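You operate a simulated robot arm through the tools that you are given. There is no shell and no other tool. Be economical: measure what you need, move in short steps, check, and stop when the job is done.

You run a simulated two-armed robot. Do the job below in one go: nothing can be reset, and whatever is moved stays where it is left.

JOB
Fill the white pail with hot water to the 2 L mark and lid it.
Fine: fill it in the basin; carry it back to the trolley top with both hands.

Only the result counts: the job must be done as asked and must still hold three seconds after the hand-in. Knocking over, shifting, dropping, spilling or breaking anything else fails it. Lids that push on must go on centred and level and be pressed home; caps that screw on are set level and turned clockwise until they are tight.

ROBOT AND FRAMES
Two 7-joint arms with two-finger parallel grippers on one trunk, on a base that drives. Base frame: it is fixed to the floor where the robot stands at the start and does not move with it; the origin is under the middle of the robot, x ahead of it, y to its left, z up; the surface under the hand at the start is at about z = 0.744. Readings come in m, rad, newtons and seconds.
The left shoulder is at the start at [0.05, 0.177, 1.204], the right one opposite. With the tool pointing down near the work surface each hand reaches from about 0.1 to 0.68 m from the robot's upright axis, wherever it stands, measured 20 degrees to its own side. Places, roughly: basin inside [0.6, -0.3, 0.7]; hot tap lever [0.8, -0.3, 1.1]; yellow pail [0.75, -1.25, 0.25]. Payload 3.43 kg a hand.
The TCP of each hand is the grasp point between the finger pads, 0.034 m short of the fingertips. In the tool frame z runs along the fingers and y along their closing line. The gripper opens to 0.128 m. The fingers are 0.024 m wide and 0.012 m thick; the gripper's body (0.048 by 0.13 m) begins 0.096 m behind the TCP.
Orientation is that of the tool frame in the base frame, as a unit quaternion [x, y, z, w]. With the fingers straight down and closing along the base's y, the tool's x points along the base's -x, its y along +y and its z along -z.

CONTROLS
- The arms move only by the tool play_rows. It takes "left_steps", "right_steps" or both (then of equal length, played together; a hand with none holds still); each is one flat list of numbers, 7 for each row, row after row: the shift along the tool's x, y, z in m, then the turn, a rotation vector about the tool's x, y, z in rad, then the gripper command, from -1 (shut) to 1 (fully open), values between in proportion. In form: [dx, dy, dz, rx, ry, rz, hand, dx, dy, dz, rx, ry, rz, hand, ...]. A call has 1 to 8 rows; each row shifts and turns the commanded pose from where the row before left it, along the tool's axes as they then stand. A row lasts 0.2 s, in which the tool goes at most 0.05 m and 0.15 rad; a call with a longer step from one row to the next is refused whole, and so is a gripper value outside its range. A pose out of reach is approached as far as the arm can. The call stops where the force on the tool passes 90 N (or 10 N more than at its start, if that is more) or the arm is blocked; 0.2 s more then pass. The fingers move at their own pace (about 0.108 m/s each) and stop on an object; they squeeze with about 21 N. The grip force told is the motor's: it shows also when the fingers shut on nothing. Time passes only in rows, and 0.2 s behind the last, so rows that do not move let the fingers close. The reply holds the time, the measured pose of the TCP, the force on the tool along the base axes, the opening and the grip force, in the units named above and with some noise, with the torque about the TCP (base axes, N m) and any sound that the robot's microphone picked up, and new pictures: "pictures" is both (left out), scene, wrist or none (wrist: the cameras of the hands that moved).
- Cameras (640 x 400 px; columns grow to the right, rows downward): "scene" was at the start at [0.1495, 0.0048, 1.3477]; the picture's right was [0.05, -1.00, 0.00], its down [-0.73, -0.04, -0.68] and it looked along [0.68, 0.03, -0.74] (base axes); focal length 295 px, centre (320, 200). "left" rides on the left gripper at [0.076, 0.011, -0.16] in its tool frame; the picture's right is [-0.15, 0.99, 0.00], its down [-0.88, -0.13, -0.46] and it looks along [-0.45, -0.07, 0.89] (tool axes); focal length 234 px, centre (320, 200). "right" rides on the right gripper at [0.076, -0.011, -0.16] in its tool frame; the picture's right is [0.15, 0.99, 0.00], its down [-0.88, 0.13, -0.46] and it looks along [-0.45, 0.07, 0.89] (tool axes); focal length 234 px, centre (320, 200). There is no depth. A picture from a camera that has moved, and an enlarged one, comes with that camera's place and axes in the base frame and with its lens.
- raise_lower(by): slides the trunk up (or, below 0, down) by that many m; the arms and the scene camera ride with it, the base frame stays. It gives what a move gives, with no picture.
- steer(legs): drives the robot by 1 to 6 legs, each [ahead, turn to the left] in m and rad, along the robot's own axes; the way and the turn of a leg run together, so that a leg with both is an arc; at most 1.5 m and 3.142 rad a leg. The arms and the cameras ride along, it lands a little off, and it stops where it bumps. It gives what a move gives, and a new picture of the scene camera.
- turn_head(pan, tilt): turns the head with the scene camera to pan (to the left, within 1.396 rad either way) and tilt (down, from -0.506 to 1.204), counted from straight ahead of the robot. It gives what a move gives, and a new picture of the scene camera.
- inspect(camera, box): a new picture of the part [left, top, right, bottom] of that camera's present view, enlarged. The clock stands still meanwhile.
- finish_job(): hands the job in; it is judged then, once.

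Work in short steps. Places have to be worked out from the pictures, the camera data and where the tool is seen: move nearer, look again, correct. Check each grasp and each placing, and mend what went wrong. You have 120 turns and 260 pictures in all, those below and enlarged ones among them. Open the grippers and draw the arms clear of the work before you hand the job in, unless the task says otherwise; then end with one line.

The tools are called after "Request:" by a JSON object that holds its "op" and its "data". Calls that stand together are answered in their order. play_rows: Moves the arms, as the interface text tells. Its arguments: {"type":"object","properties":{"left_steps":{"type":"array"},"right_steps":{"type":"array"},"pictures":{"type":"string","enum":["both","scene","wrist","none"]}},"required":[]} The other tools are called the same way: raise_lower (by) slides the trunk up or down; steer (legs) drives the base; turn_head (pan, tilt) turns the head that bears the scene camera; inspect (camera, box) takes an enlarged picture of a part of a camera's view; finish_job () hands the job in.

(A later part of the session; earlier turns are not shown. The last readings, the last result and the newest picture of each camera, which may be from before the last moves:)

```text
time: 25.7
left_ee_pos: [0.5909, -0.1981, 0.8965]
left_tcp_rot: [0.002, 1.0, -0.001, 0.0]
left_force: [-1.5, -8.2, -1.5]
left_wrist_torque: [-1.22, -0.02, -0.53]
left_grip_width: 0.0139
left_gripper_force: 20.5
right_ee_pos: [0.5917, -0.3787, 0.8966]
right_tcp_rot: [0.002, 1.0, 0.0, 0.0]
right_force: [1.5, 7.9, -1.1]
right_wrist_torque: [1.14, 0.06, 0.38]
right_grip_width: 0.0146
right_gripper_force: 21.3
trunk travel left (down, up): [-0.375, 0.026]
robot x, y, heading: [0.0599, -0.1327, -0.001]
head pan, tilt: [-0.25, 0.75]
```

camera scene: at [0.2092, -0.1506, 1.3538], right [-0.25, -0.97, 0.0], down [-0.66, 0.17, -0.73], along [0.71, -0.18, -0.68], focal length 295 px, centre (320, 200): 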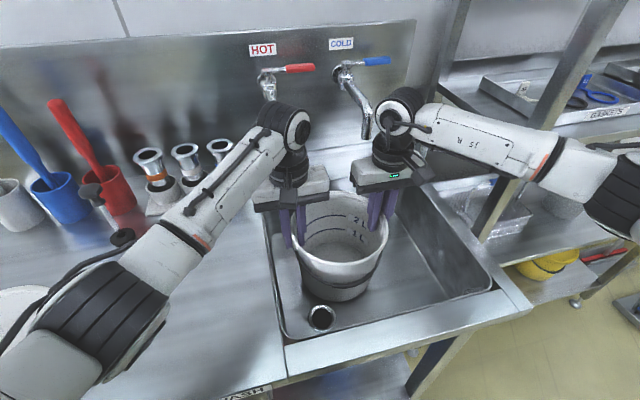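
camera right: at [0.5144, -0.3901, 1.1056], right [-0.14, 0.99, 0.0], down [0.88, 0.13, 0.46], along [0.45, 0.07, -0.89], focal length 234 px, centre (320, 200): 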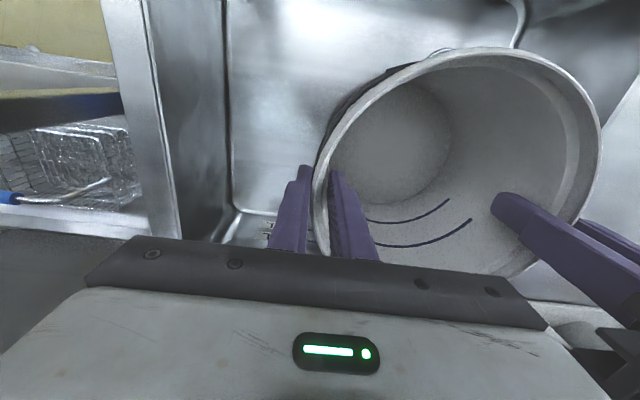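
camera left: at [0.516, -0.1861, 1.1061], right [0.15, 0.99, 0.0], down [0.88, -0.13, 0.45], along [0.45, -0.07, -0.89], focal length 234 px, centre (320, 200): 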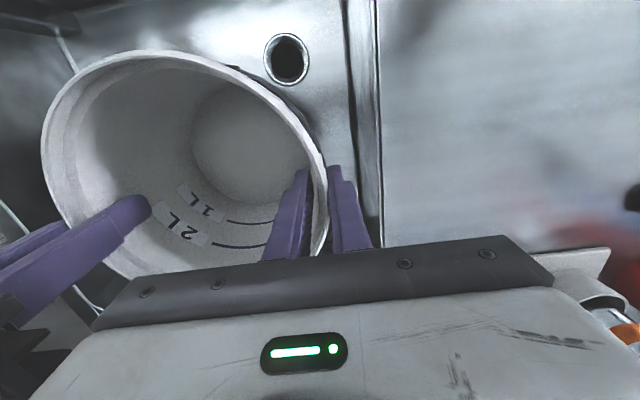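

Request:
{"op": "play_rows", "data": {"left_steps": [0, 0, 0.003, 0, 0, 0, -1, 0, 0, 0.003, 0, 0, 0, -1, 0, 0, 0, 0, 0, 0, -1], "right_steps": [0, 0, 0.003, 0, 0, 0, -1, 0, 0, 0.003, 0, 0, 0, -1, 0, 0, 0, 0, 0, 0, -1], "pictures": "wrist"}}

```text
time: 26.5
left_ee_pos: [0.5902, -0.1978, 0.8917]
left_tcp_rot: [0.002, 1.0, -0.001, 0.002]
left_force: [4.5, -4.3, 19.1]
left_wrist_torque: [-1.05, 0.54, -0.6]
left_grip_width: 0.0143
left_gripper_force: 20.3
right_ee_pos: [0.5918, -0.3766, 0.8937]
right_tcp_rot: [0.003, 1.0, 0.0, 0.003]
right_force: [4.9, 6.0, 13.8]
right_wrist_torque: [1.05, 0.39, 0.43]
right_grip_width: 0.0143
right_gripper_force: 20.7
trunk travel left (down, up): [-0.375, 0.026]
robot x, y, heading: [0.0572, -0.1295, -0.006]
head pan, tilt: [-0.25, 0.75]
camera right: at [0.5142, -0.3886, 1.0519], right [-0.14, 0.99, 0.0], down [0.88, 0.13, 0.46], along [0.46, 0.07, -0.89], focal length 234 px, centre (320, 200)
camera left: at [0.5157, -0.1846, 1.0519], right [0.15, 0.99, 0.0], down [0.88, -0.13, 0.46], along [0.46, -0.07, -0.89], focal length 234 px, centre (320, 200)
```

right: 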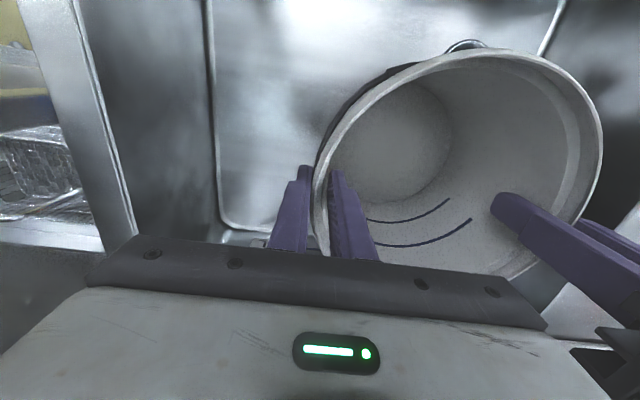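
left: 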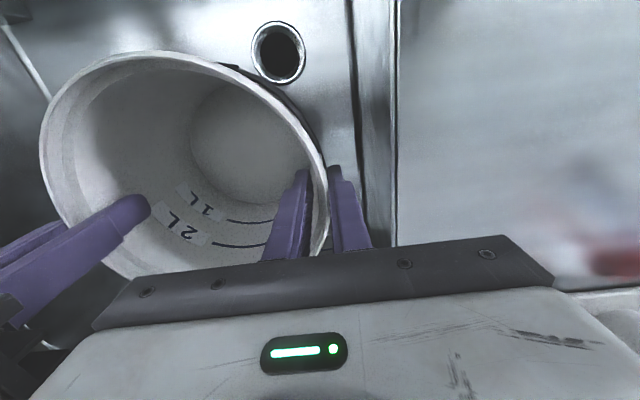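

Touchdown: the pail stands on the basin floor (TCP ≈0.893). I lift 5 mm, shift 2 cm toward the back, set it down again, then open slightly (the left outer finger has ~2 cm to the wall) and rise.

Request:
{"op": "play_rows", "data": {"left_steps": [0, 0, -0.008, 0, 0, 0, -1, -0.01, 0.002, 0, 0, 0, 0, -1, -0.012, 0.003, 0, 0, 0, 0, -1, 0, 0, 0.005, 0, 0, 0, -1, 0, 0, 0, 0, 0, 0, -0.5, 0, 0, 0, 0, 0, 0, -0.5, 0, 0, 0, 0, 0, 0, -0.5], "right_steps": [0, 0, -0.008, 0, 0, 0, -1, -0.01, 0.002, 0, 0, 0, 0, -1, -0.012, 0.003, 0, 0, 0, 0, -1, 0, 0, 0.005, 0, 0, 0, -1, 0, 0, 0, 0, 0, 0, -0.5, 0, 0, 0, 0, 0, 0, -0.5, 0, 0, 0, 0, 0, 0, -0.5], "pictures": "wrist"}}

```text
time: 28.1
left_ee_pos: [0.6197, -0.1746, 0.8911]
left_tcp_rot: [-0.011, 1.0, 0.006, 0.0]
left_force: [-0.3, -1.9, -0.4]
left_wrist_torque: [-0.08, 0.03, -0.02]
left_grip_width: 0.0336
left_gripper_force: 1.3
right_ee_pos: [0.6123, -0.3742, 0.8924]
right_tcp_rot: [0.002, 1.0, -0.001, 0.0]
right_force: [-1.1, 2.2, 1.4]
right_wrist_torque: [0.09, -0.02, 0.03]
right_grip_width: 0.0333
right_gripper_force: 0.7
trunk travel left (down, up): [-0.375, 0.026]
robot x, y, heading: [0.0598, -0.1315, -0.003]
head pan, tilt: [-0.25, 0.75]
camera right: at [0.5367, -0.3849, 1.0522], right [-0.14, 0.99, 0.0], down [0.88, 0.13, 0.46], along [0.45, 0.06, -0.89], focal length 234 px, centre (320, 200)
camera left: at [0.5457, -0.1683, 1.0501], right [0.12, 0.99, 0.01], down [0.88, -0.12, 0.46], along [0.45, -0.05, -0.89], focal length 234 px, centre (320, 200)
```

right: 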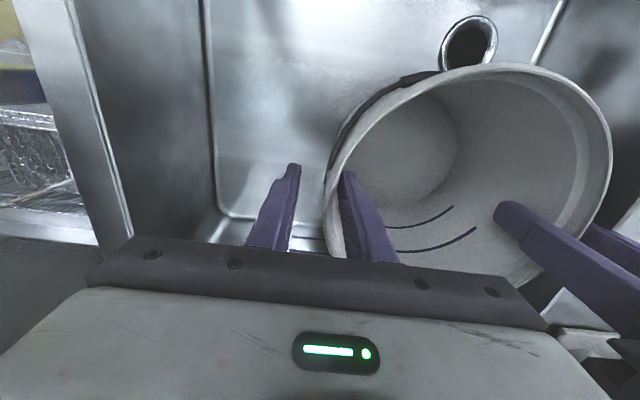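
left: 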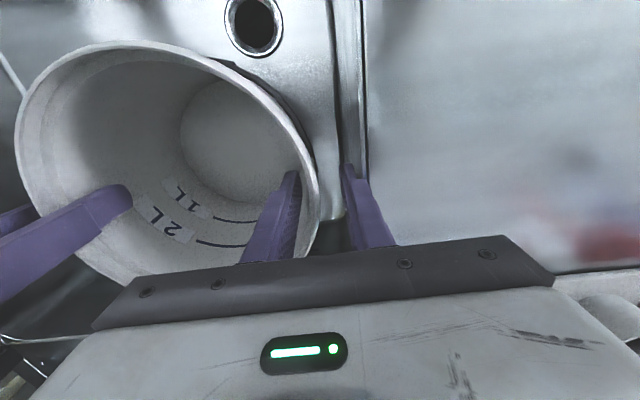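

Released; the left hand has drifted ~2 cm toward +y (limit of its cross-body reach). Both straddle the rim freely, so I rise straight out.

Request:
{"op": "play_rows", "data": {"left_steps": [0, 0, -0.02, 0, 0, 0, -0.5, 0, 0, -0.03, 0, 0, 0, -0.5, 0, 0, -0.03, 0, 0, 0, -0.5], "right_steps": [0, 0, -0.02, 0, 0, 0, -0.5, 0, 0, -0.03, 0, 0, 0, -0.5, 0, 0, -0.03, 0, 0, 0, -0.5]}}

```text
time: 28.9
left_ee_pos: [0.6224, -0.1659, 0.9625]
left_tcp_rot: [-0.018, 1.0, 0.009, -0.005]
left_force: [-2.9, -13.8, -0.7]
left_wrist_torque: [-0.4, 0.26, -0.27]
left_grip_width: 0.0395
left_gripper_force: 6.4
right_ee_pos: [0.6136, -0.3708, 0.9745]
right_tcp_rot: [0.001, 1.0, 0.001, 0.001]
right_force: [1.8, 12.5, -2.0]
right_wrist_torque: [0.33, -0.3, -0.21]
right_grip_width: 0.0395
right_gripper_force: 6.4
trunk travel left (down, up): [-0.375, 0.026]
robot x, y, heading: [0.0578, -0.1328, -0.003]
head pan, tilt: [-0.25, 0.75]
camera scene: at [0.2085, -0.15, 1.354], right [-0.25, -0.97, 0.0], down [-0.66, 0.17, -0.73], along [0.71, -0.18, -0.68], focal length 295 px, centre (320, 200)
camera right: at [0.536, -0.3835, 1.1334], right [-0.14, 0.99, 0.0], down [0.88, 0.13, 0.46], along [0.45, 0.07, -0.89], focal length 234 px, centre (320, 200)
camera left: at [0.5479, -0.1606, 1.1231], right [0.11, 0.99, 0.02], down [0.89, -0.11, 0.44], along [0.44, -0.03, -0.9], focal length 234 px, centre (320, 200)
```

scene: 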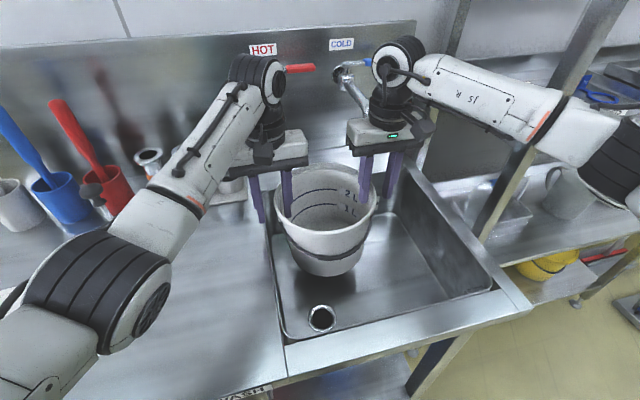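
right: 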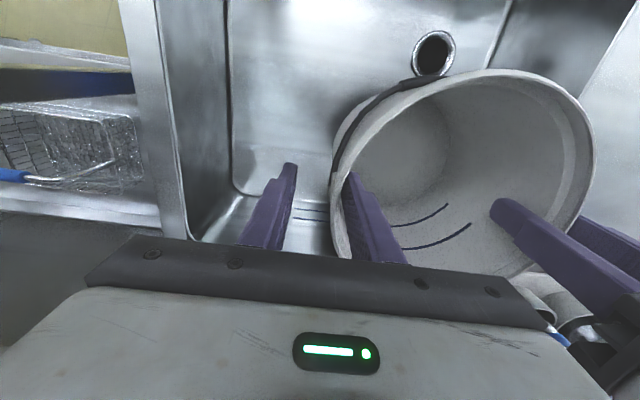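
left: 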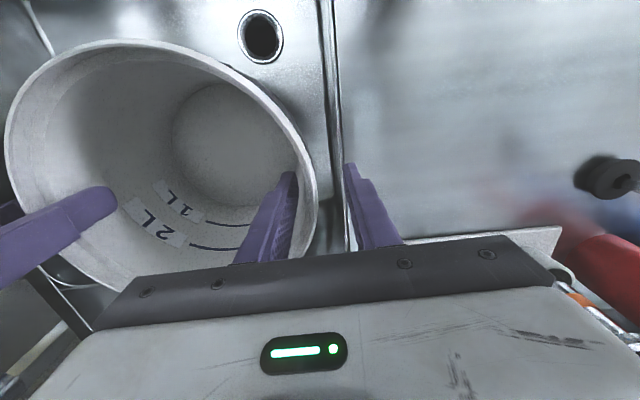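

The drift made the two inner fingers wedge the pail and it rose with them. I lower it straight back to the floor first, then move back 2 cm (where the left hand was in reach) to loosen.

Request:
{"op": "play_rows", "data": {"left_steps": [0, 0, 0.02, 0, 0, 0, -0.5, 0, 0, 0.025, 0, 0, 0, -0.5, 0, 0, 0.02, 0, 0, 0, -0.5, 0, 0, 0.013, 0, 0, 0, -0.5, 0, 0, 0, 0, 0, 0, -0.5], "right_steps": [0, 0, 0.02, 0, 0, 0, -0.5, 0, 0, 0.025, 0, 0, 0, -0.5, 0, 0, 0.02, 0, 0, 0, -0.5, 0, 0, 0.013, 0, 0, 0, -0.5, 0, 0, 0, 0, 0, 0, -0.5]}}

```text
time: 29.9
left_ee_pos: [0.634, -0.1596, 0.9346]
left_tcp_rot: [-0.025, 0.999, -0.004, 0.021]
left_force: [-38.2, -20.2, 47.0]
left_wrist_torque: [1.78, 1.95, 0.15]
left_grip_width: 0.0413
left_gripper_force: 8.1
right_ee_pos: [0.6122, -0.3592, 0.9128]
right_tcp_rot: [-0.004, 1.0, 0.015, 0.015]
right_force: [5.6, 18.6, 7.6]
right_wrist_torque: [0.71, -0.29, -0.36]
right_grip_width: 0.0421
right_gripper_force: 8.8
trunk travel left (down, up): [-0.375, 0.026]
robot x, y, heading: [0.0587, -0.1267, -0.006]
head pan, tilt: [-0.25, 0.75]
stopped in row 4 (left hand): the force on the tool passed its limit at 102 N (the readings are from after the stop); the commanded pose is now the measured one
camera scene: at [0.199, -0.1501, 1.3558], right [-0.25, -0.97, 0.0], down [-0.65, 0.17, -0.74], along [0.71, -0.18, -0.68], focal length 295 px, centre (320, 200)
camera right: at [0.5308, -0.3773, 1.0702], right [-0.15, 0.99, 0.02], down [0.87, 0.12, 0.48], along [0.48, 0.1, -0.87], focal length 234 px, centre (320, 200)
camera left: at [0.5518, -0.1507, 1.0905], right [0.1, 1.0, 0.0], down [0.87, -0.08, 0.49], along [0.49, -0.05, -0.87], focal length 234 px, centre (320, 200)
```

scene: 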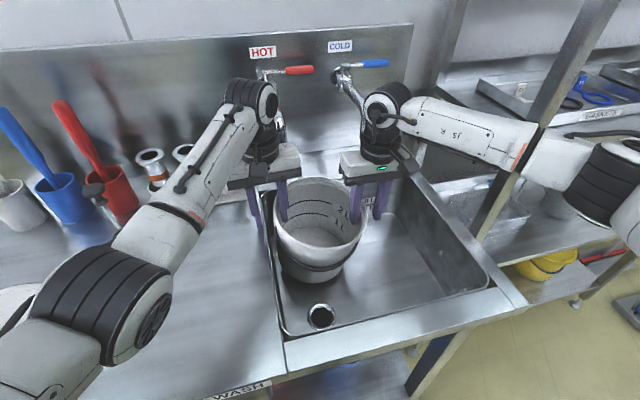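
right: 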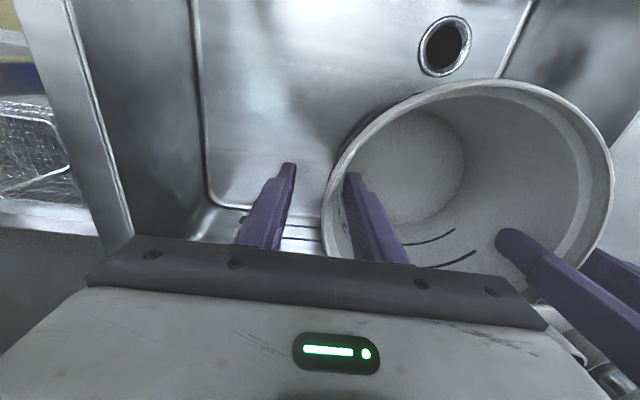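
left: 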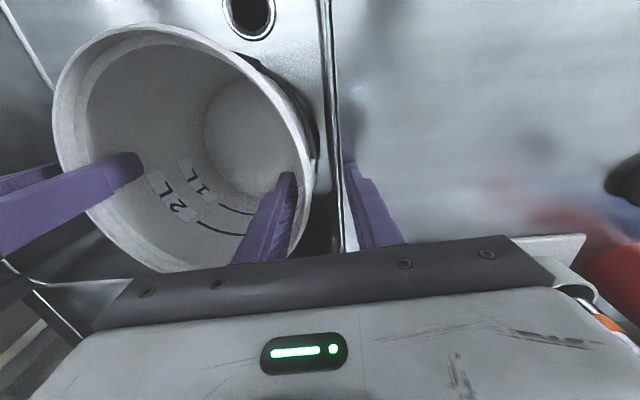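

The left outer finger landed on the trolley edge (tip at z 0.90). I close both grippers to regain a firm hold of the pail, lifting the left hand slightly, before repositioning.

Request:
{"op": "play_rows", "data": {"left_steps": [0.004, 0, -0.004, 0, 0, 0, -1, 0.004, 0, -0.002, 0, 0, 0, -1, 0, 0, 0, 0, 0, 0, -1, 0, 0, 0, 0, 0, 0, -1], "right_steps": [0.002, 0, 0, 0, 0, 0, -1, 0.002, 0, 0, 0, 0, 0, -1, 0, 0, 0, 0, 0, 0, -1, 0, 0, 0, 0, 0, 0, -1]}}

```text
time: 30.9
left_ee_pos: [0.6362, -0.1608, 0.9356]
left_tcp_rot: [-0.026, 0.999, -0.006, 0.024]
left_force: [-5.4, -40.0, -4.2]
left_wrist_torque: [1.62, 0.17, -0.92]
left_grip_width: 0.0419
left_gripper_force: 20.5
right_ee_pos: [0.614, -0.3553, 0.9092]
right_tcp_rot: [-0.005, 1.0, 0.023, 0.014]
right_force: [11.7, 41.8, 18.6]
right_wrist_torque: [1.63, -0.31, -0.65]
right_grip_width: 0.0284
right_gripper_force: 21.2
trunk travel left (down, up): [-0.375, 0.026]
robot x, y, heading: [0.0564, -0.1324, -0.001]
head pan, tilt: [-0.25, 0.75]
camera scene: at [0.2081, -0.1506, 1.354], right [-0.25, -0.97, 0.0], down [-0.66, 0.17, -0.73], along [0.71, -0.18, -0.68], focal length 295 px, centre (320, 200)
camera right: at [0.5341, -0.3747, 1.0667], right [-0.16, 0.99, 0.04], down [0.87, 0.12, 0.49], along [0.47, 0.11, -0.87], focal length 234 px, centre (320, 200)
camera left: at [0.5526, -0.151, 1.0903], right [0.09, 1.0, -0.01], down [0.86, -0.08, 0.5], along [0.5, -0.05, -0.87], focal length 234 px, centre (320, 200)
```

scene: 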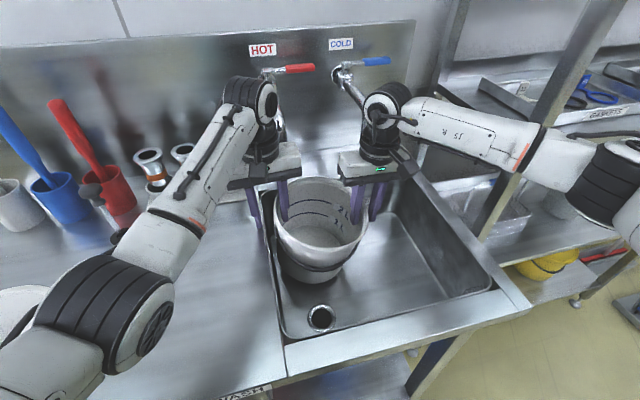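
right: 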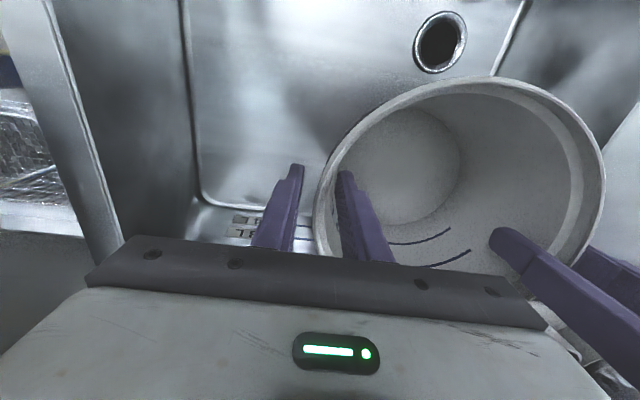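
left: 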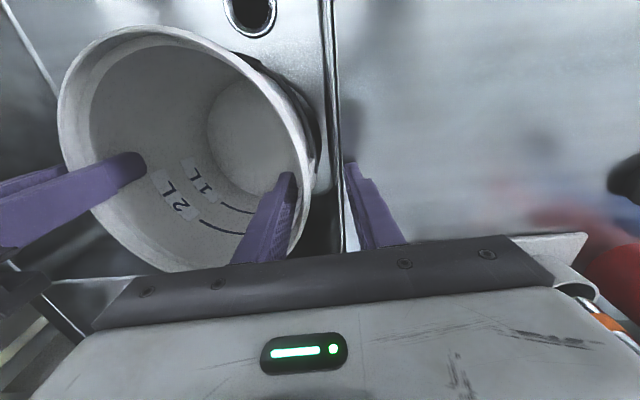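

The left gripper pinches the basin lip with the pail. I keep the right grip, open the left and lift it up and back out.

Request:
{"op": "play_rows", "data": {"left_steps": [0, 0, 0, 0, 0, 0, 0.1, 0, 0, 0, 0, 0, 0, 0.1, 0.005, 0, -0.02, 0, 0, 0, 0.1, 0.01, 0, -0.03, 0, 0, 0, 0.1, 0.02, 0, -0.03, 0, 0, 0, 0.1, 0.03, 0, -0.02, 0, 0, 0, 0.1], "right_steps": [0, 0, 0, 0, 0, 0, -1, 0, 0, 0, 0, 0, 0, -1, 0, 0, 0, 0, 0, 0, -1, 0, 0, 0, 0, 0, 0, -1, 0, 0, 0, 0, 0, 0, -1, 0, 0, 0, 0, 0, 0, -1]}}

```text
time: 32.2
left_ee_pos: [0.5621, -0.1645, 1.0289]
left_tcp_rot: [-0.024, 0.999, 0.0, 0.022]
left_force: [-0.4, 0.1, 0.0]
left_wrist_torque: [-0.01, -0.01, 0.0]
left_grip_width: 0.0704
left_gripper_force: 0.1
right_ee_pos: [0.6111, -0.3687, 0.905]
right_tcp_rot: [0.001, 1.0, 0.006, 0.005]
right_force: [0.5, -2.0, 5.8]
right_wrist_torque: [0.8, -0.04, -0.04]
right_grip_width: 0.0105
right_gripper_force: 21.1
trunk travel left (down, up): [-0.375, 0.026]
robot x, y, heading: [0.0582, -0.1295, -0.01]
head pan, tilt: [-0.25, 0.75]
camera scene: at [0.2077, -0.1509, 1.354], right [-0.25, -0.97, 0.0], down [-0.66, 0.17, -0.73], along [0.71, -0.18, -0.68], focal length 295 px, centre (320, 200)
camera right: at [0.5326, -0.3827, 1.0633], right [-0.14, 0.99, 0.01], down [0.88, 0.12, 0.47], along [0.46, 0.08, -0.88], focal length 234 px, centre (320, 200)
camera left: at [0.4796, -0.1573, 1.1849], right [0.1, 1.0, 0.0], down [0.87, -0.09, 0.49], along [0.49, -0.04, -0.87], focal length 234 px, centre (320, 200)
```

scene: 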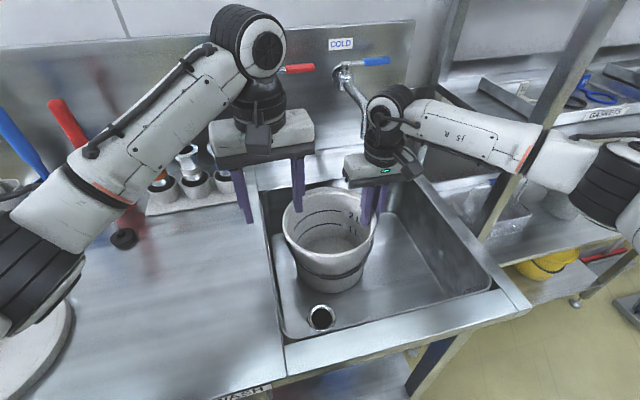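
right: 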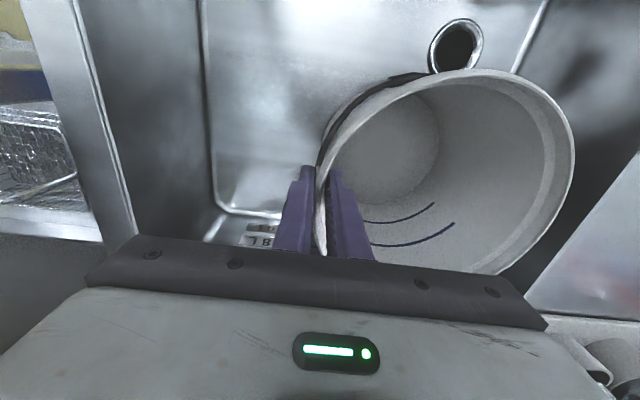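
left: 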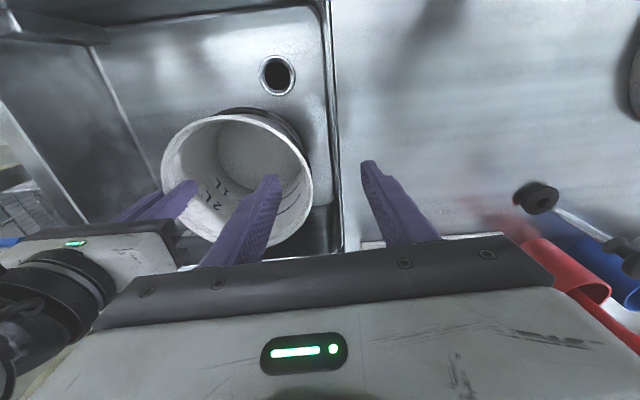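

The pail stands flat on the floor, held only by the right hand; its centre ≈(0.613,−0.277). I relax the down-force and slide it with the right hand ~2 cm to +y and ~1.5 cm back, while the left hand withdraws so the spout can be seen.

Request:
{"op": "play_rows", "data": {"left_steps": [0.02, 0.03, -0.02, 0, 0, 0, 0.1, 0.03, 0.03, -0.02, 0, 0, 0, 0.1, 0.03, 0.035, 0, 0, 0, 0, 0.1, 0.02, 0.035, 0, 0, 0, 0, 0.1, 0, 0.035, 0, 0, 0, 0, 0.1, 0, 0.03, 0, 0, 0, 0, 0.1], "right_steps": [0, 0, -0.003, 0, 0, 0, -1, -0.003, 0.005, 0, 0, 0, 0, -1, -0.004, 0.005, 0, 0, 0, 0, -1, -0.004, 0.005, 0, 0, 0, 0, -1, -0.004, 0.003, 0, 0, 0, 0, -1, 0, 0, 0, 0, 0, 0, -1]}}

```text
time: 33.6
left_ee_pos: [0.4504, 0.0262, 1.0642]
left_tcp_rot: [-0.025, 0.999, -0.001, 0.022]
left_force: [0.8, -0.9, -0.2]
left_wrist_torque: [-0.02, -0.02, 0.01]
left_grip_width: 0.0706
left_gripper_force: 0.0
right_ee_pos: [0.6254, -0.3486, 0.9092]
right_tcp_rot: [0.0, 1.0, 0.008, 0.007]
right_force: [-2.4, -1.6, 5.0]
right_wrist_torque: [0.94, 0.28, 0.3]
right_grip_width: 0.0095
right_gripper_force: 21.0
trunk travel left (down, up): [-0.375, 0.026]
robot x, y, heading: [0.0566, -0.1281, -0.003]
head pan, tilt: [-0.25, 0.75]
camera scene: at [0.2078, -0.1503, 1.354], right [-0.25, -0.97, 0.0], down [-0.66, 0.17, -0.73], along [0.71, -0.18, -0.68], focal length 295 px, centre (320, 200)
camera right: at [0.5479, -0.3625, 1.067], right [-0.15, 0.99, 0.01], down [0.87, 0.12, 0.47], along [0.46, 0.08, -0.88], focal length 234 px, centre (320, 200)
camera left: at [0.3688, 0.0342, 1.2202], right [0.1, 1.0, 0.0], down [0.87, -0.09, 0.49], along [0.49, -0.05, -0.87], focal length 234 px, centre (320, 200)
```

scene: 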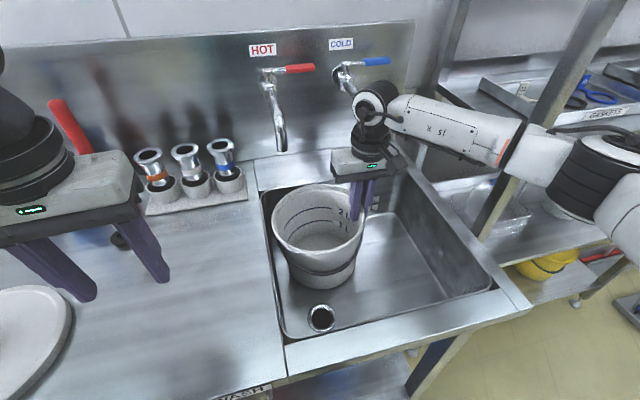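
right: 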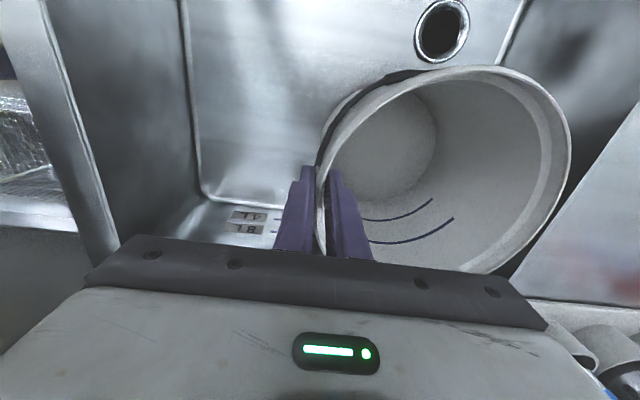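
left: 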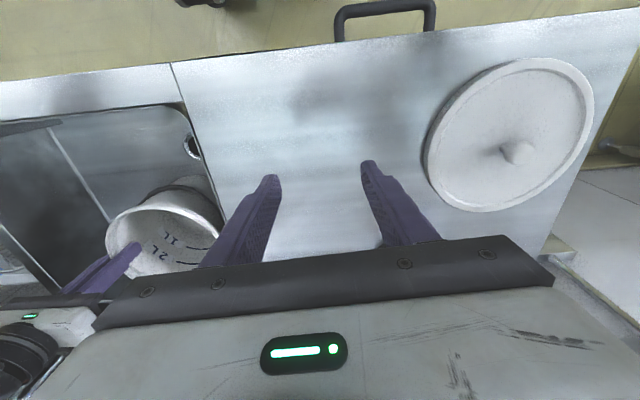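

Spout tip re-measured ≈(0.682,−0.197,1.043). A vertical drop to rim height projects to pixel ≈(287,203). I zoom to see whether it's inside the rim.

Request:
{"op": "inspect", "data": {"camera": "scene", "box": [240, 130, 400, 300]}}

```text
2.35 times, centred on (320, 215) of scene
camera zoom: at [0.2078, -0.1503, 1.354], right [-0.25, -0.97, 0.0], down [-0.66, 0.17, -0.73], along [0.71, -0.18, -0.68], focal length 694 px, centre (320, 165)
```

zoom: 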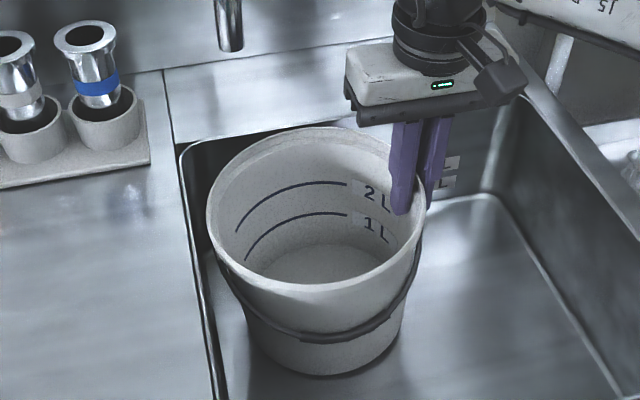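

The drop point lies ~1.4 cm inside the rim, but the pail looks a little tilted (right side up). I lower the right hand gently and then release.

Request:
{"op": "play_rows", "data": {"right_steps": [0, 0, 0.004, 0, 0, 0, -1, 0, 0, 0.004, 0, 0, 0, -1, 0, 0, 0.004, 0, 0, 0, -1, 0, 0, 0, 0, 0, 0, -1], "pictures": "none"}}

Request:
{"op": "inspect", "data": {"camera": "scene", "box": [240, 130, 400, 300]}}

```text
time: 34.6
left_ee_pos: [0.4507, 0.0253, 1.0644]
left_tcp_rot: [-0.024, 0.999, -0.002, 0.021]
left_force: [0.0, 0.1, 0.3]
left_wrist_torque: [-0.02, -0.01, 0.03]
left_grip_width: 0.0703
left_gripper_force: 0.0
right_ee_pos: [0.6272, -0.3499, 0.8985]
right_tcp_rot: [0.0, 1.0, 0.009, 0.007]
right_force: [1.0, -5.5, 13.3]
right_wrist_torque: [0.89, 0.44, 0.17]
right_grip_width: 0.0121
right_gripper_force: 21.3
trunk travel left (down, up): [-0.375, 0.026]
robot x, y, heading: [0.0648, -0.1296, -0.005]
head pan, tilt: [-0.25, 0.75]
```

```text
2.35 times, centred on (320, 215) of scene
camera zoom: at [0.2074, -0.151, 1.3542], right [-0.25, -0.97, 0.0], down [-0.66, 0.17, -0.73], along [0.71, -0.18, -0.68], focal length 694 px, centre (320, 165)
```

zoom: 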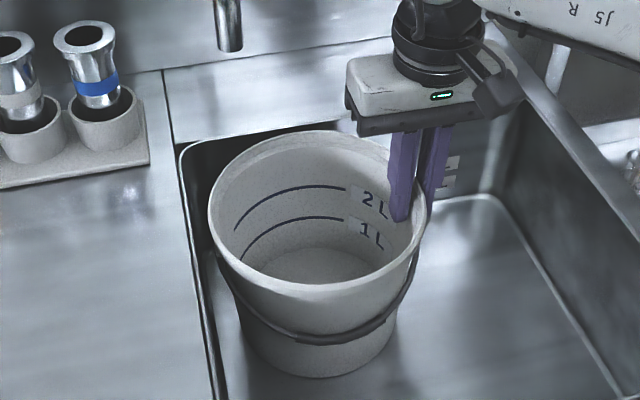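

Now nearly level. I open the right hand a bit and raise it.

Request:
{"op": "play_rows", "data": {"right_steps": [0, 0, 0, 0, 0, 0, -0.4, 0, 0, 0, 0, 0, 0, -0.4, 0, 0, 0, 0, 0, 0, -0.4, 0, 0, -0.015, 0, 0, 0, -0.4, 0, 0, -0.03, 0, 0, 0, -0.4, 0.01, 0, -0.04, 0, 0, 0, -0.4, 0.02, -0.01, -0.04, 0, 0, 0, -0.4], "pictures": "both"}}

Request:
{"op": "inspect", "data": {"camera": "scene", "box": [240, 130, 400, 300]}}

```text
time: 36.2
left_ee_pos: [0.4522, 0.0252, 1.0649]
left_tcp_rot: [-0.025, 0.999, -0.001, 0.021]
left_force: [-0.4, 0.5, 0.2]
left_wrist_torque: [-0.02, 0.01, -0.03]
left_grip_width: 0.0703
left_gripper_force: 0.1
right_ee_pos: [0.5961, -0.3617, 1.0212]
right_tcp_rot: [0.0, 1.0, 0.008, 0.006]
right_force: [0.1, 0.0, -0.4]
right_wrist_torque: [-0.05, -0.03, 0.03]
right_grip_width: 0.0385
right_gripper_force: 0.0
trunk travel left (down, up): [-0.375, 0.026]
robot x, y, heading: [0.0562, -0.1357, -0.003]
head pan, tilt: [-0.25, 0.75]
camera scene: at [0.208, -0.151, 1.3539], right [-0.25, -0.97, 0.0], down [-0.66, 0.17, -0.73], along [0.71, -0.18, -0.68], focal length 295 px, centre (320, 200)
camera right: at [0.517, -0.3761, 1.1797], right [-0.15, 0.99, 0.01], down [0.88, 0.12, 0.47], along [0.46, 0.08, -0.88], focal length 234 px, centre (320, 200)
```

scene: 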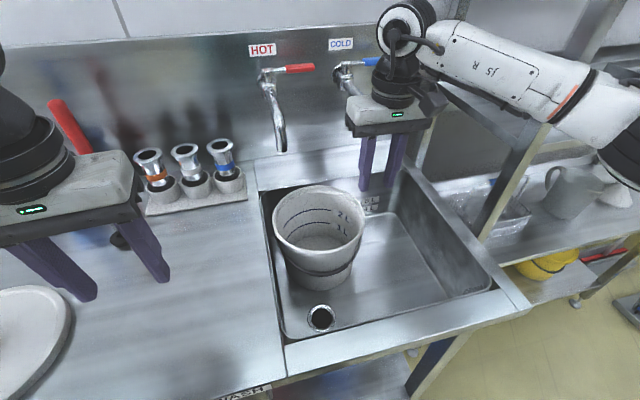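
right: 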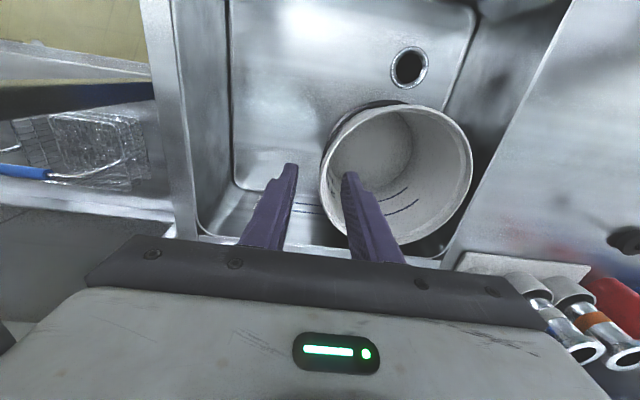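

```text
2.35 times, centred on (320, 215) of scene
camera zoom: at [0.208, -0.151, 1.3539], right [-0.25, -0.97, 0.0], down [-0.66, 0.17, -0.73], along [0.71, -0.18, -0.68], focal length 694 px, centre (320, 165)
```

zoom: 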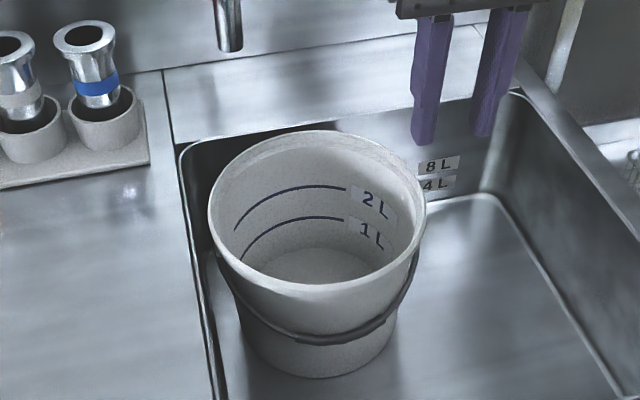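

The pail stands level at ≈(0.624,−0.255); the drop point has ~1 cm margin. To gain more I re-grip with the right hand, tilted 0.3 rad so its wrist stays clear of the spouts, and slide the pail ~1.2 cm back.

Request:
{"op": "play_rows", "data": {"right_steps": [0, 0.006, 0, 0, -0.15, 0, -0.2, 0, 0.006, 0, 0, -0.15, 0, -0.2, 0.002, 0, 0.03, 0, 0, 0, -0.2, 0.002, 0, 0.03, 0, 0, 0, -0.2, 0.002, 0, 0.03, 0, 0, 0, -0.2, 0.002, 0, 0.027, 0, 0, 0, -0.2], "pictures": "both"}}

```text
time: 37.6
left_ee_pos: [0.452, 0.025, 1.0634]
left_tcp_rot: [-0.024, 0.999, -0.001, 0.021]
left_force: [0.0, -0.1, 0.1]
left_wrist_torque: [0.01, 0.03, -0.02]
left_grip_width: 0.0704
left_gripper_force: 0.0
right_ee_pos: [0.6219, -0.3473, 0.9072]
right_tcp_rot: [0.001, 0.988, 0.008, 0.154]
right_force: [0.5, 0.0, -1.3]
right_wrist_torque: [0.0, 0.04, 0.0]
right_grip_width: 0.0511
right_gripper_force: 0.1
trunk travel left (down, up): [-0.375, 0.026]
robot x, y, heading: [0.0586, -0.1279, -0.005]
head pan, tilt: [-0.25, 0.75]
camera scene: at [0.2088, -0.1508, 1.3538], right [-0.25, -0.97, 0.0], down [-0.66, 0.17, -0.73], along [0.71, -0.18, -0.68], focal length 295 px, centre (320, 200)
camera right: at [0.5015, -0.3614, 1.0352], right [-0.14, 0.99, -0.03], down [0.7, 0.12, 0.7], along [0.7, 0.08, -0.71], focal length 234 px, centre (320, 200)
```

scene: 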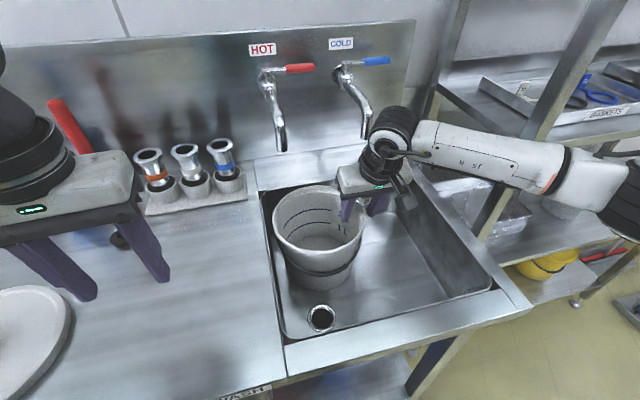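
right: 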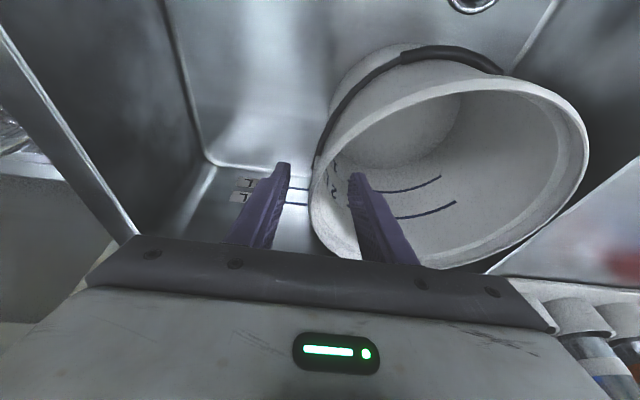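

Fingers straddle the rim. I close and slide the pail 1.2 cm toward the back.

Request:
{"op": "play_rows", "data": {"right_steps": [0, 0, 0, 0, 0, 0, -1, 0, 0, 0, 0, 0, 0, -1, 0, 0, 0, 0, 0, 0, -1, -0.004, 0, 0.001, 0, 0, 0, -1, -0.004, 0, 0.001, 0, 0, 0, -1, -0.004, 0, 0.001, 0, 0, 0, -1, 0, 0, 0, 0, 0, 0, -1], "pictures": "wrist"}}

Request:
{"op": "inspect", "data": {"camera": "scene", "box": [240, 130, 400, 300]}}

```text
time: 39.2
left_ee_pos: [0.4514, 0.0257, 1.0641]
left_tcp_rot: [-0.024, 0.999, 0.0, 0.021]
left_force: [0.1, -0.2, 0.1]
left_wrist_torque: [-0.01, 0.01, 0.0]
left_grip_width: 0.0704
left_gripper_force: 0.1
right_ee_pos: [0.636, -0.3479, 0.9082]
right_tcp_rot: [0.001, 0.988, 0.008, 0.155]
right_force: [-1.4, 0.3, 2.1]
right_wrist_torque: [0.55, 0.12, 0.26]
right_grip_width: 0.0111
right_gripper_force: 21.2
trunk travel left (down, up): [-0.375, 0.026]
robot x, y, heading: [0.0598, -0.1313, -0.007]
head pan, tilt: [-0.25, 0.75]
camera right: at [0.5138, -0.3611, 1.0367], right [-0.14, 0.99, -0.03], down [0.7, 0.12, 0.71], along [0.7, 0.08, -0.71], focal length 234 px, centre (320, 200)
```

right: 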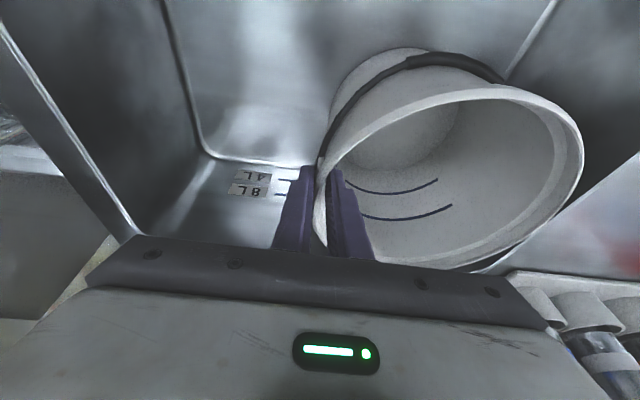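

```text
2.35 times, centred on (320, 215) of scene
camera zoom: at [0.2083, -0.1507, 1.3539], right [-0.25, -0.97, 0.0], down [-0.66, 0.17, -0.73], along [0.71, -0.18, -0.68], focal length 694 px, centre (320, 165)
```

zoom: 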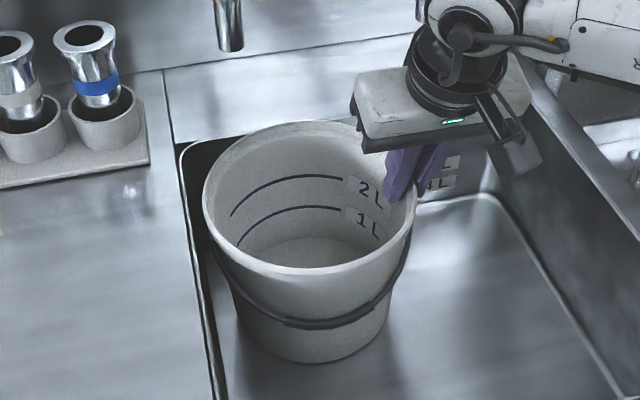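

The drop point is now ~2 cm inside the rim. I release and withdraw the right hand up and back.

Request:
{"op": "play_rows", "data": {"right_steps": [0, 0, 0, 0, 0, 0, -0.3, 0, 0, 0, 0, 0, 0, -0.3, 0, 0, 0, 0, 0, 0, -0.3, 0, 0, -0.02, 0, 0, 0, -0.3, 0, 0, -0.04, 0, 0, 0, -0.3, 0, 0, -0.045, 0, 0, 0, -0.3, 0, -0.02, -0.045, 0, 0, 0, -0.3, 0, -0.03, -0.03, 0, 0, 0, -0.3], "pictures": "both"}}

Request:
{"op": "inspect", "data": {"camera": "scene", "box": [220, 40, 420, 165]}}

```text
time: 41.0
left_ee_pos: [0.4523, 0.0248, 1.0629]
left_tcp_rot: [-0.024, 0.999, -0.001, 0.021]
left_force: [1.0, -0.2, -0.4]
left_wrist_torque: [-0.01, 0.0, -0.01]
left_grip_width: 0.0701
left_gripper_force: 0.0
right_ee_pos: [0.5802, -0.3999, 1.0784]
right_tcp_rot: [0.002, 0.988, 0.008, 0.154]
right_force: [0.4, -0.3, -0.1]
right_wrist_torque: [-0.01, -0.02, -0.05]
right_grip_width: 0.0444
right_gripper_force: 0.1
trunk travel left (down, up): [-0.375, 0.026]
robot x, y, heading: [0.0567, -0.1325, -0.006]
head pan, tilt: [-0.25, 0.75]
camera scene: at [0.2083, -0.1511, 1.3539], right [-0.25, -0.97, 0.0], down [-0.66, 0.17, -0.73], along [0.71, -0.18, -0.68], focal length 295 px, centre (320, 200)
camera right: at [0.4588, -0.414, 1.2077], right [-0.14, 0.99, -0.03], down [0.7, 0.12, 0.71], along [0.7, 0.08, -0.71], focal length 234 px, centre (320, 200)
```

scene: 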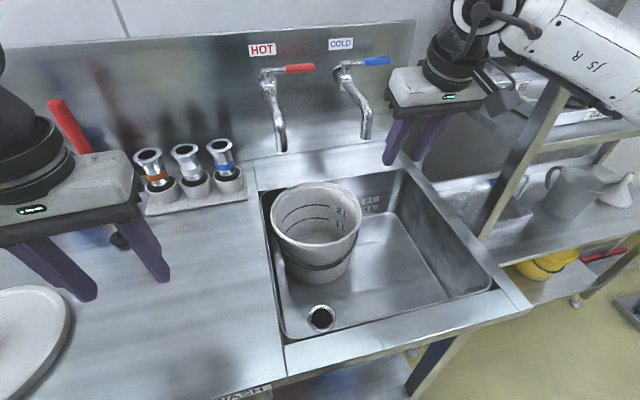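
right: 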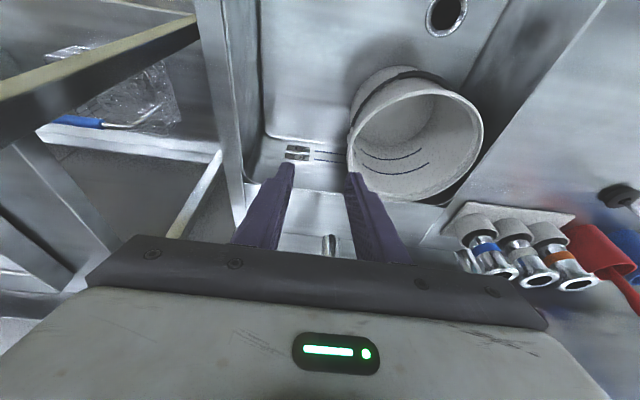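

```text
3.20 times, centred on (320, 102) of scene
camera zoom: at [0.2083, -0.1511, 1.3539], right [-0.25, -0.97, 0.0], down [-0.66, 0.17, -0.73], along [0.71, -0.18, -0.68], focal length 944 px, centre (320, 512)
```

zoom: 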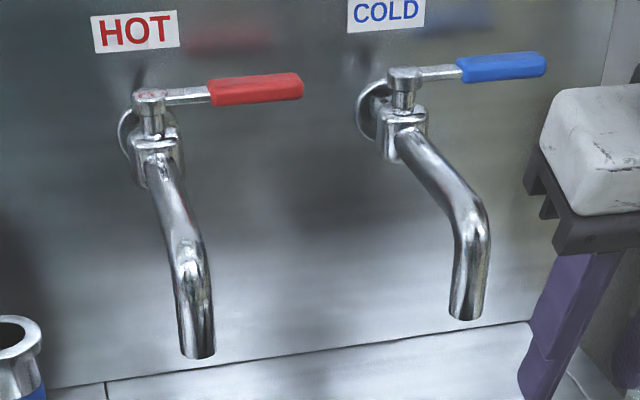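

The lever is a quarter-turn handle on a vertical stem, 6 cm in front of the wall. I'll pinch it from above and below with the right hand pointing forward; first I pitch the hand up to horizontal.

Request:
{"op": "play_rows", "data": {"right_steps": [0, 0, 0, 0, -0.15, 0, -0.3, 0, 0, 0, 0, -0.15, 0, -0.3, 0, 0, 0, 0, -0.15, 0, -0.3, 0, 0, 0, 0, -0.15, 0, -0.3, 0, 0, 0, 0, -0.15, 0, -0.3, 0, 0, 0, 0, -0.15, 0, -0.3, 0, 0, 0, 0, -0.15, 0, -0.3, 0, 0, 0, 0, -0.15, 0, -0.3], "pictures": "scene"}}

```text
time: 42.9
left_ee_pos: [0.4521, 0.0258, 1.0631]
left_tcp_rot: [-0.023, 0.999, -0.001, 0.022]
left_force: [0.9, -0.3, 0.1]
left_wrist_torque: [0.01, -0.03, 0.04]
left_grip_width: 0.0704
left_gripper_force: 0.0
right_ee_pos: [0.5818, -0.3999, 1.0793]
right_tcp_rot: [0.005, 0.836, 0.007, 0.549]
right_force: [-0.1, -0.2, -0.1]
right_wrist_torque: [0.01, -0.03, 0.01]
right_grip_width: 0.0449
right_gripper_force: 0.0
right hand out of reach, approached as far as the arm can: row 7, 8
trunk travel left (down, up): [-0.375, 0.026]
robot x, y, heading: [0.0572, -0.1296, -0.006]
head pan, tilt: [-0.25, 0.75]
camera scene: at [0.2087, -0.1507, 1.3539], right [-0.25, -0.97, 0.0], down [-0.66, 0.17, -0.73], along [0.71, -0.18, -0.68], focal length 295 px, centre (320, 200)
```

scene: 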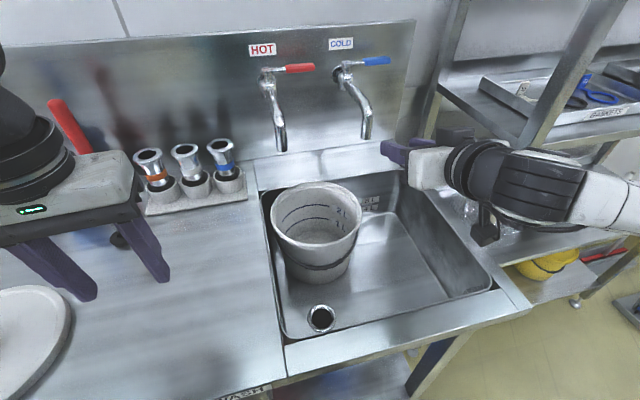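

Pitch reached 66° before the arm's limit here. I shift to y≈−0.28 and up to lever height, then try the remaining pitch.

Request:
{"op": "play_rows", "data": {"right_steps": [-0.019, 0.03, -0.003, 0, 0, 0, -0.3, -0.019, 0.03, -0.003, 0, 0, 0, -0.3, -0.019, 0.03, -0.003, 0, 0, 0, -0.3, -0.019, 0.03, -0.003, 0, 0, 0, -0.3, 0, 0, 0, 0, -0.15, 0, -0.3, 0, 0, 0, 0, -0.15, 0, -0.3, 0, 0, 0, 0, -0.1, 0, -0.3], "pictures": "both"}}

```text
time: 44.5
left_ee_pos: [0.4508, 0.0285, 1.0645]
left_tcp_rot: [-0.025, 0.999, -0.003, 0.022]
left_force: [-0.5, 0.5, 0.8]
left_wrist_torque: [-0.06, -0.01, 0.03]
left_grip_width: 0.0702
left_gripper_force: 0.0
right_ee_pos: [0.5993, -0.2694, 1.1582]
right_tcp_rot: [0.0, 0.75, 0.012, 0.662]
right_force: [0.6, -1.1, 0.1]
right_wrist_torque: [0.03, -0.06, 0.13]
right_grip_width: 0.0449
right_gripper_force: 0.0
right hand out of reach, approached as far as the arm can: row 6
trunk travel left (down, up): [-0.375, 0.026]
robot x, y, heading: [0.0577, -0.1302, -0.002]
head pan, tilt: [-0.25, 0.75]
camera scene: at [0.2073, -0.147, 1.3542], right [-0.25, -0.97, 0.0], down [-0.66, 0.17, -0.73], along [0.71, -0.19, -0.68], focal length 295 px, centre (320, 200)
camera right: at [0.4298, -0.2827, 1.1019], right [-0.03, 0.99, -0.13], down [-0.34, 0.11, 0.93], along [0.94, 0.08, 0.34], focal length 234 px, centre (320, 200)
```

scene: 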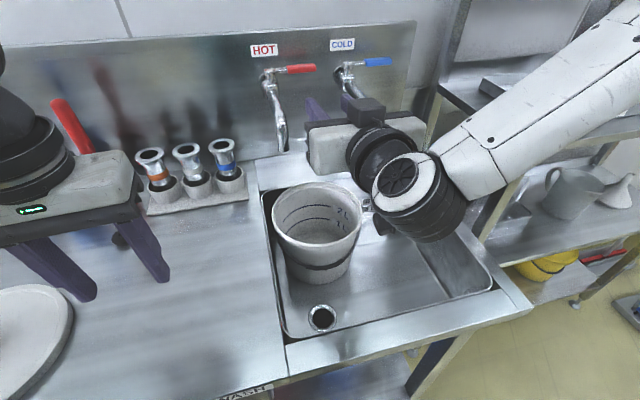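
right: 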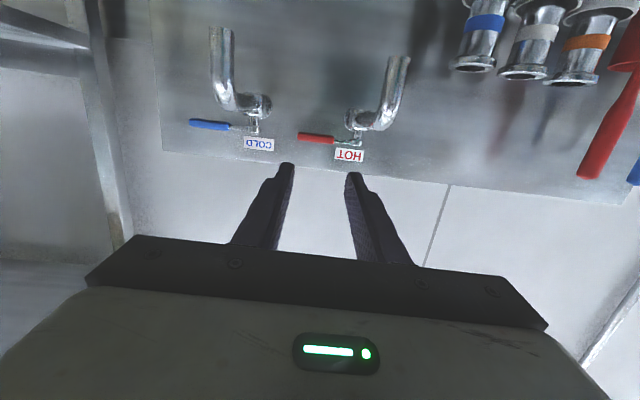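

Pitch is now ~83°, and the wrist camera sees both levers. Next I roll the hand 90° so that the fingers close vertically.

Request:
{"op": "play_rows", "data": {"right_steps": [0, 0, 0, 0, -0.1, 0.1, -0.3, 0, 0, 0, 0, 0, 0.15, -0.3, 0, 0, 0, 0, 0, 0.15, -0.3, 0, 0, 0, 0, 0, 0.15, -0.3, 0, 0, 0, 0, 0, 0.15, -0.3, 0, 0, 0, 0, 0, 0.15, -0.3, 0, 0, 0, 0, 0, 0.15, -0.3, 0, 0, 0, 0, 0, 0.15, -0.3], "pictures": "both"}}

```text
time: 46.2
left_ee_pos: [0.4521, 0.0258, 1.0638]
left_tcp_rot: [-0.024, 0.999, -0.001, 0.022]
left_force: [0.3, -0.3, 0.0]
left_wrist_torque: [-0.03, 0.0, -0.02]
left_grip_width: 0.0702
left_gripper_force: 0.0
right_ee_pos: [0.5973, -0.2669, 1.16]
right_tcp_rot: [0.395, 0.599, 0.386, 0.58]
right_force: [1.0, 0.0, 0.2]
right_wrist_torque: [0.02, -0.02, -0.03]
right_grip_width: 0.0448
right_gripper_force: 0.0
right hand out of reach, approached as far as the arm can: row 1
trunk travel left (down, up): [-0.375, 0.026]
robot x, y, heading: [0.0584, -0.1283, -0.007]
head pan, tilt: [-0.25, 0.75]
camera scene: at [0.2086, -0.1508, 1.3539], right [-0.25, -0.97, 0.0], down [-0.66, 0.17, -0.73], along [0.71, -0.18, -0.68], focal length 295 px, centre (320, 200)
camera right: at [0.4352, -0.2016, 1.1249], right [0.03, 0.52, 0.85], down [-0.44, -0.76, 0.48], along [0.9, -0.39, 0.21], focal length 234 px, centre (320, 200)
```

scene: 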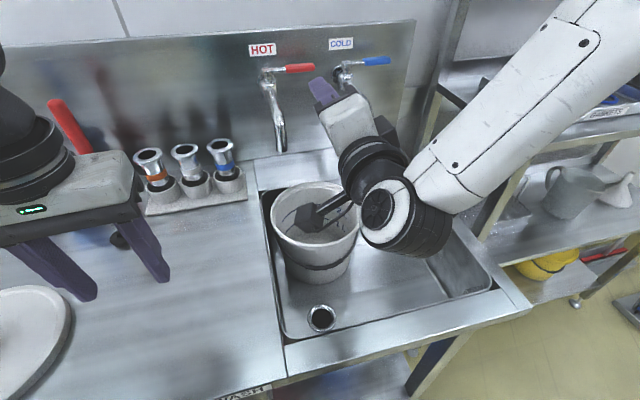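
right: 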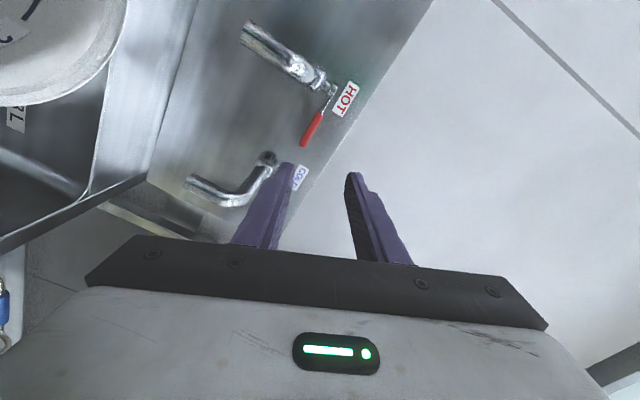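

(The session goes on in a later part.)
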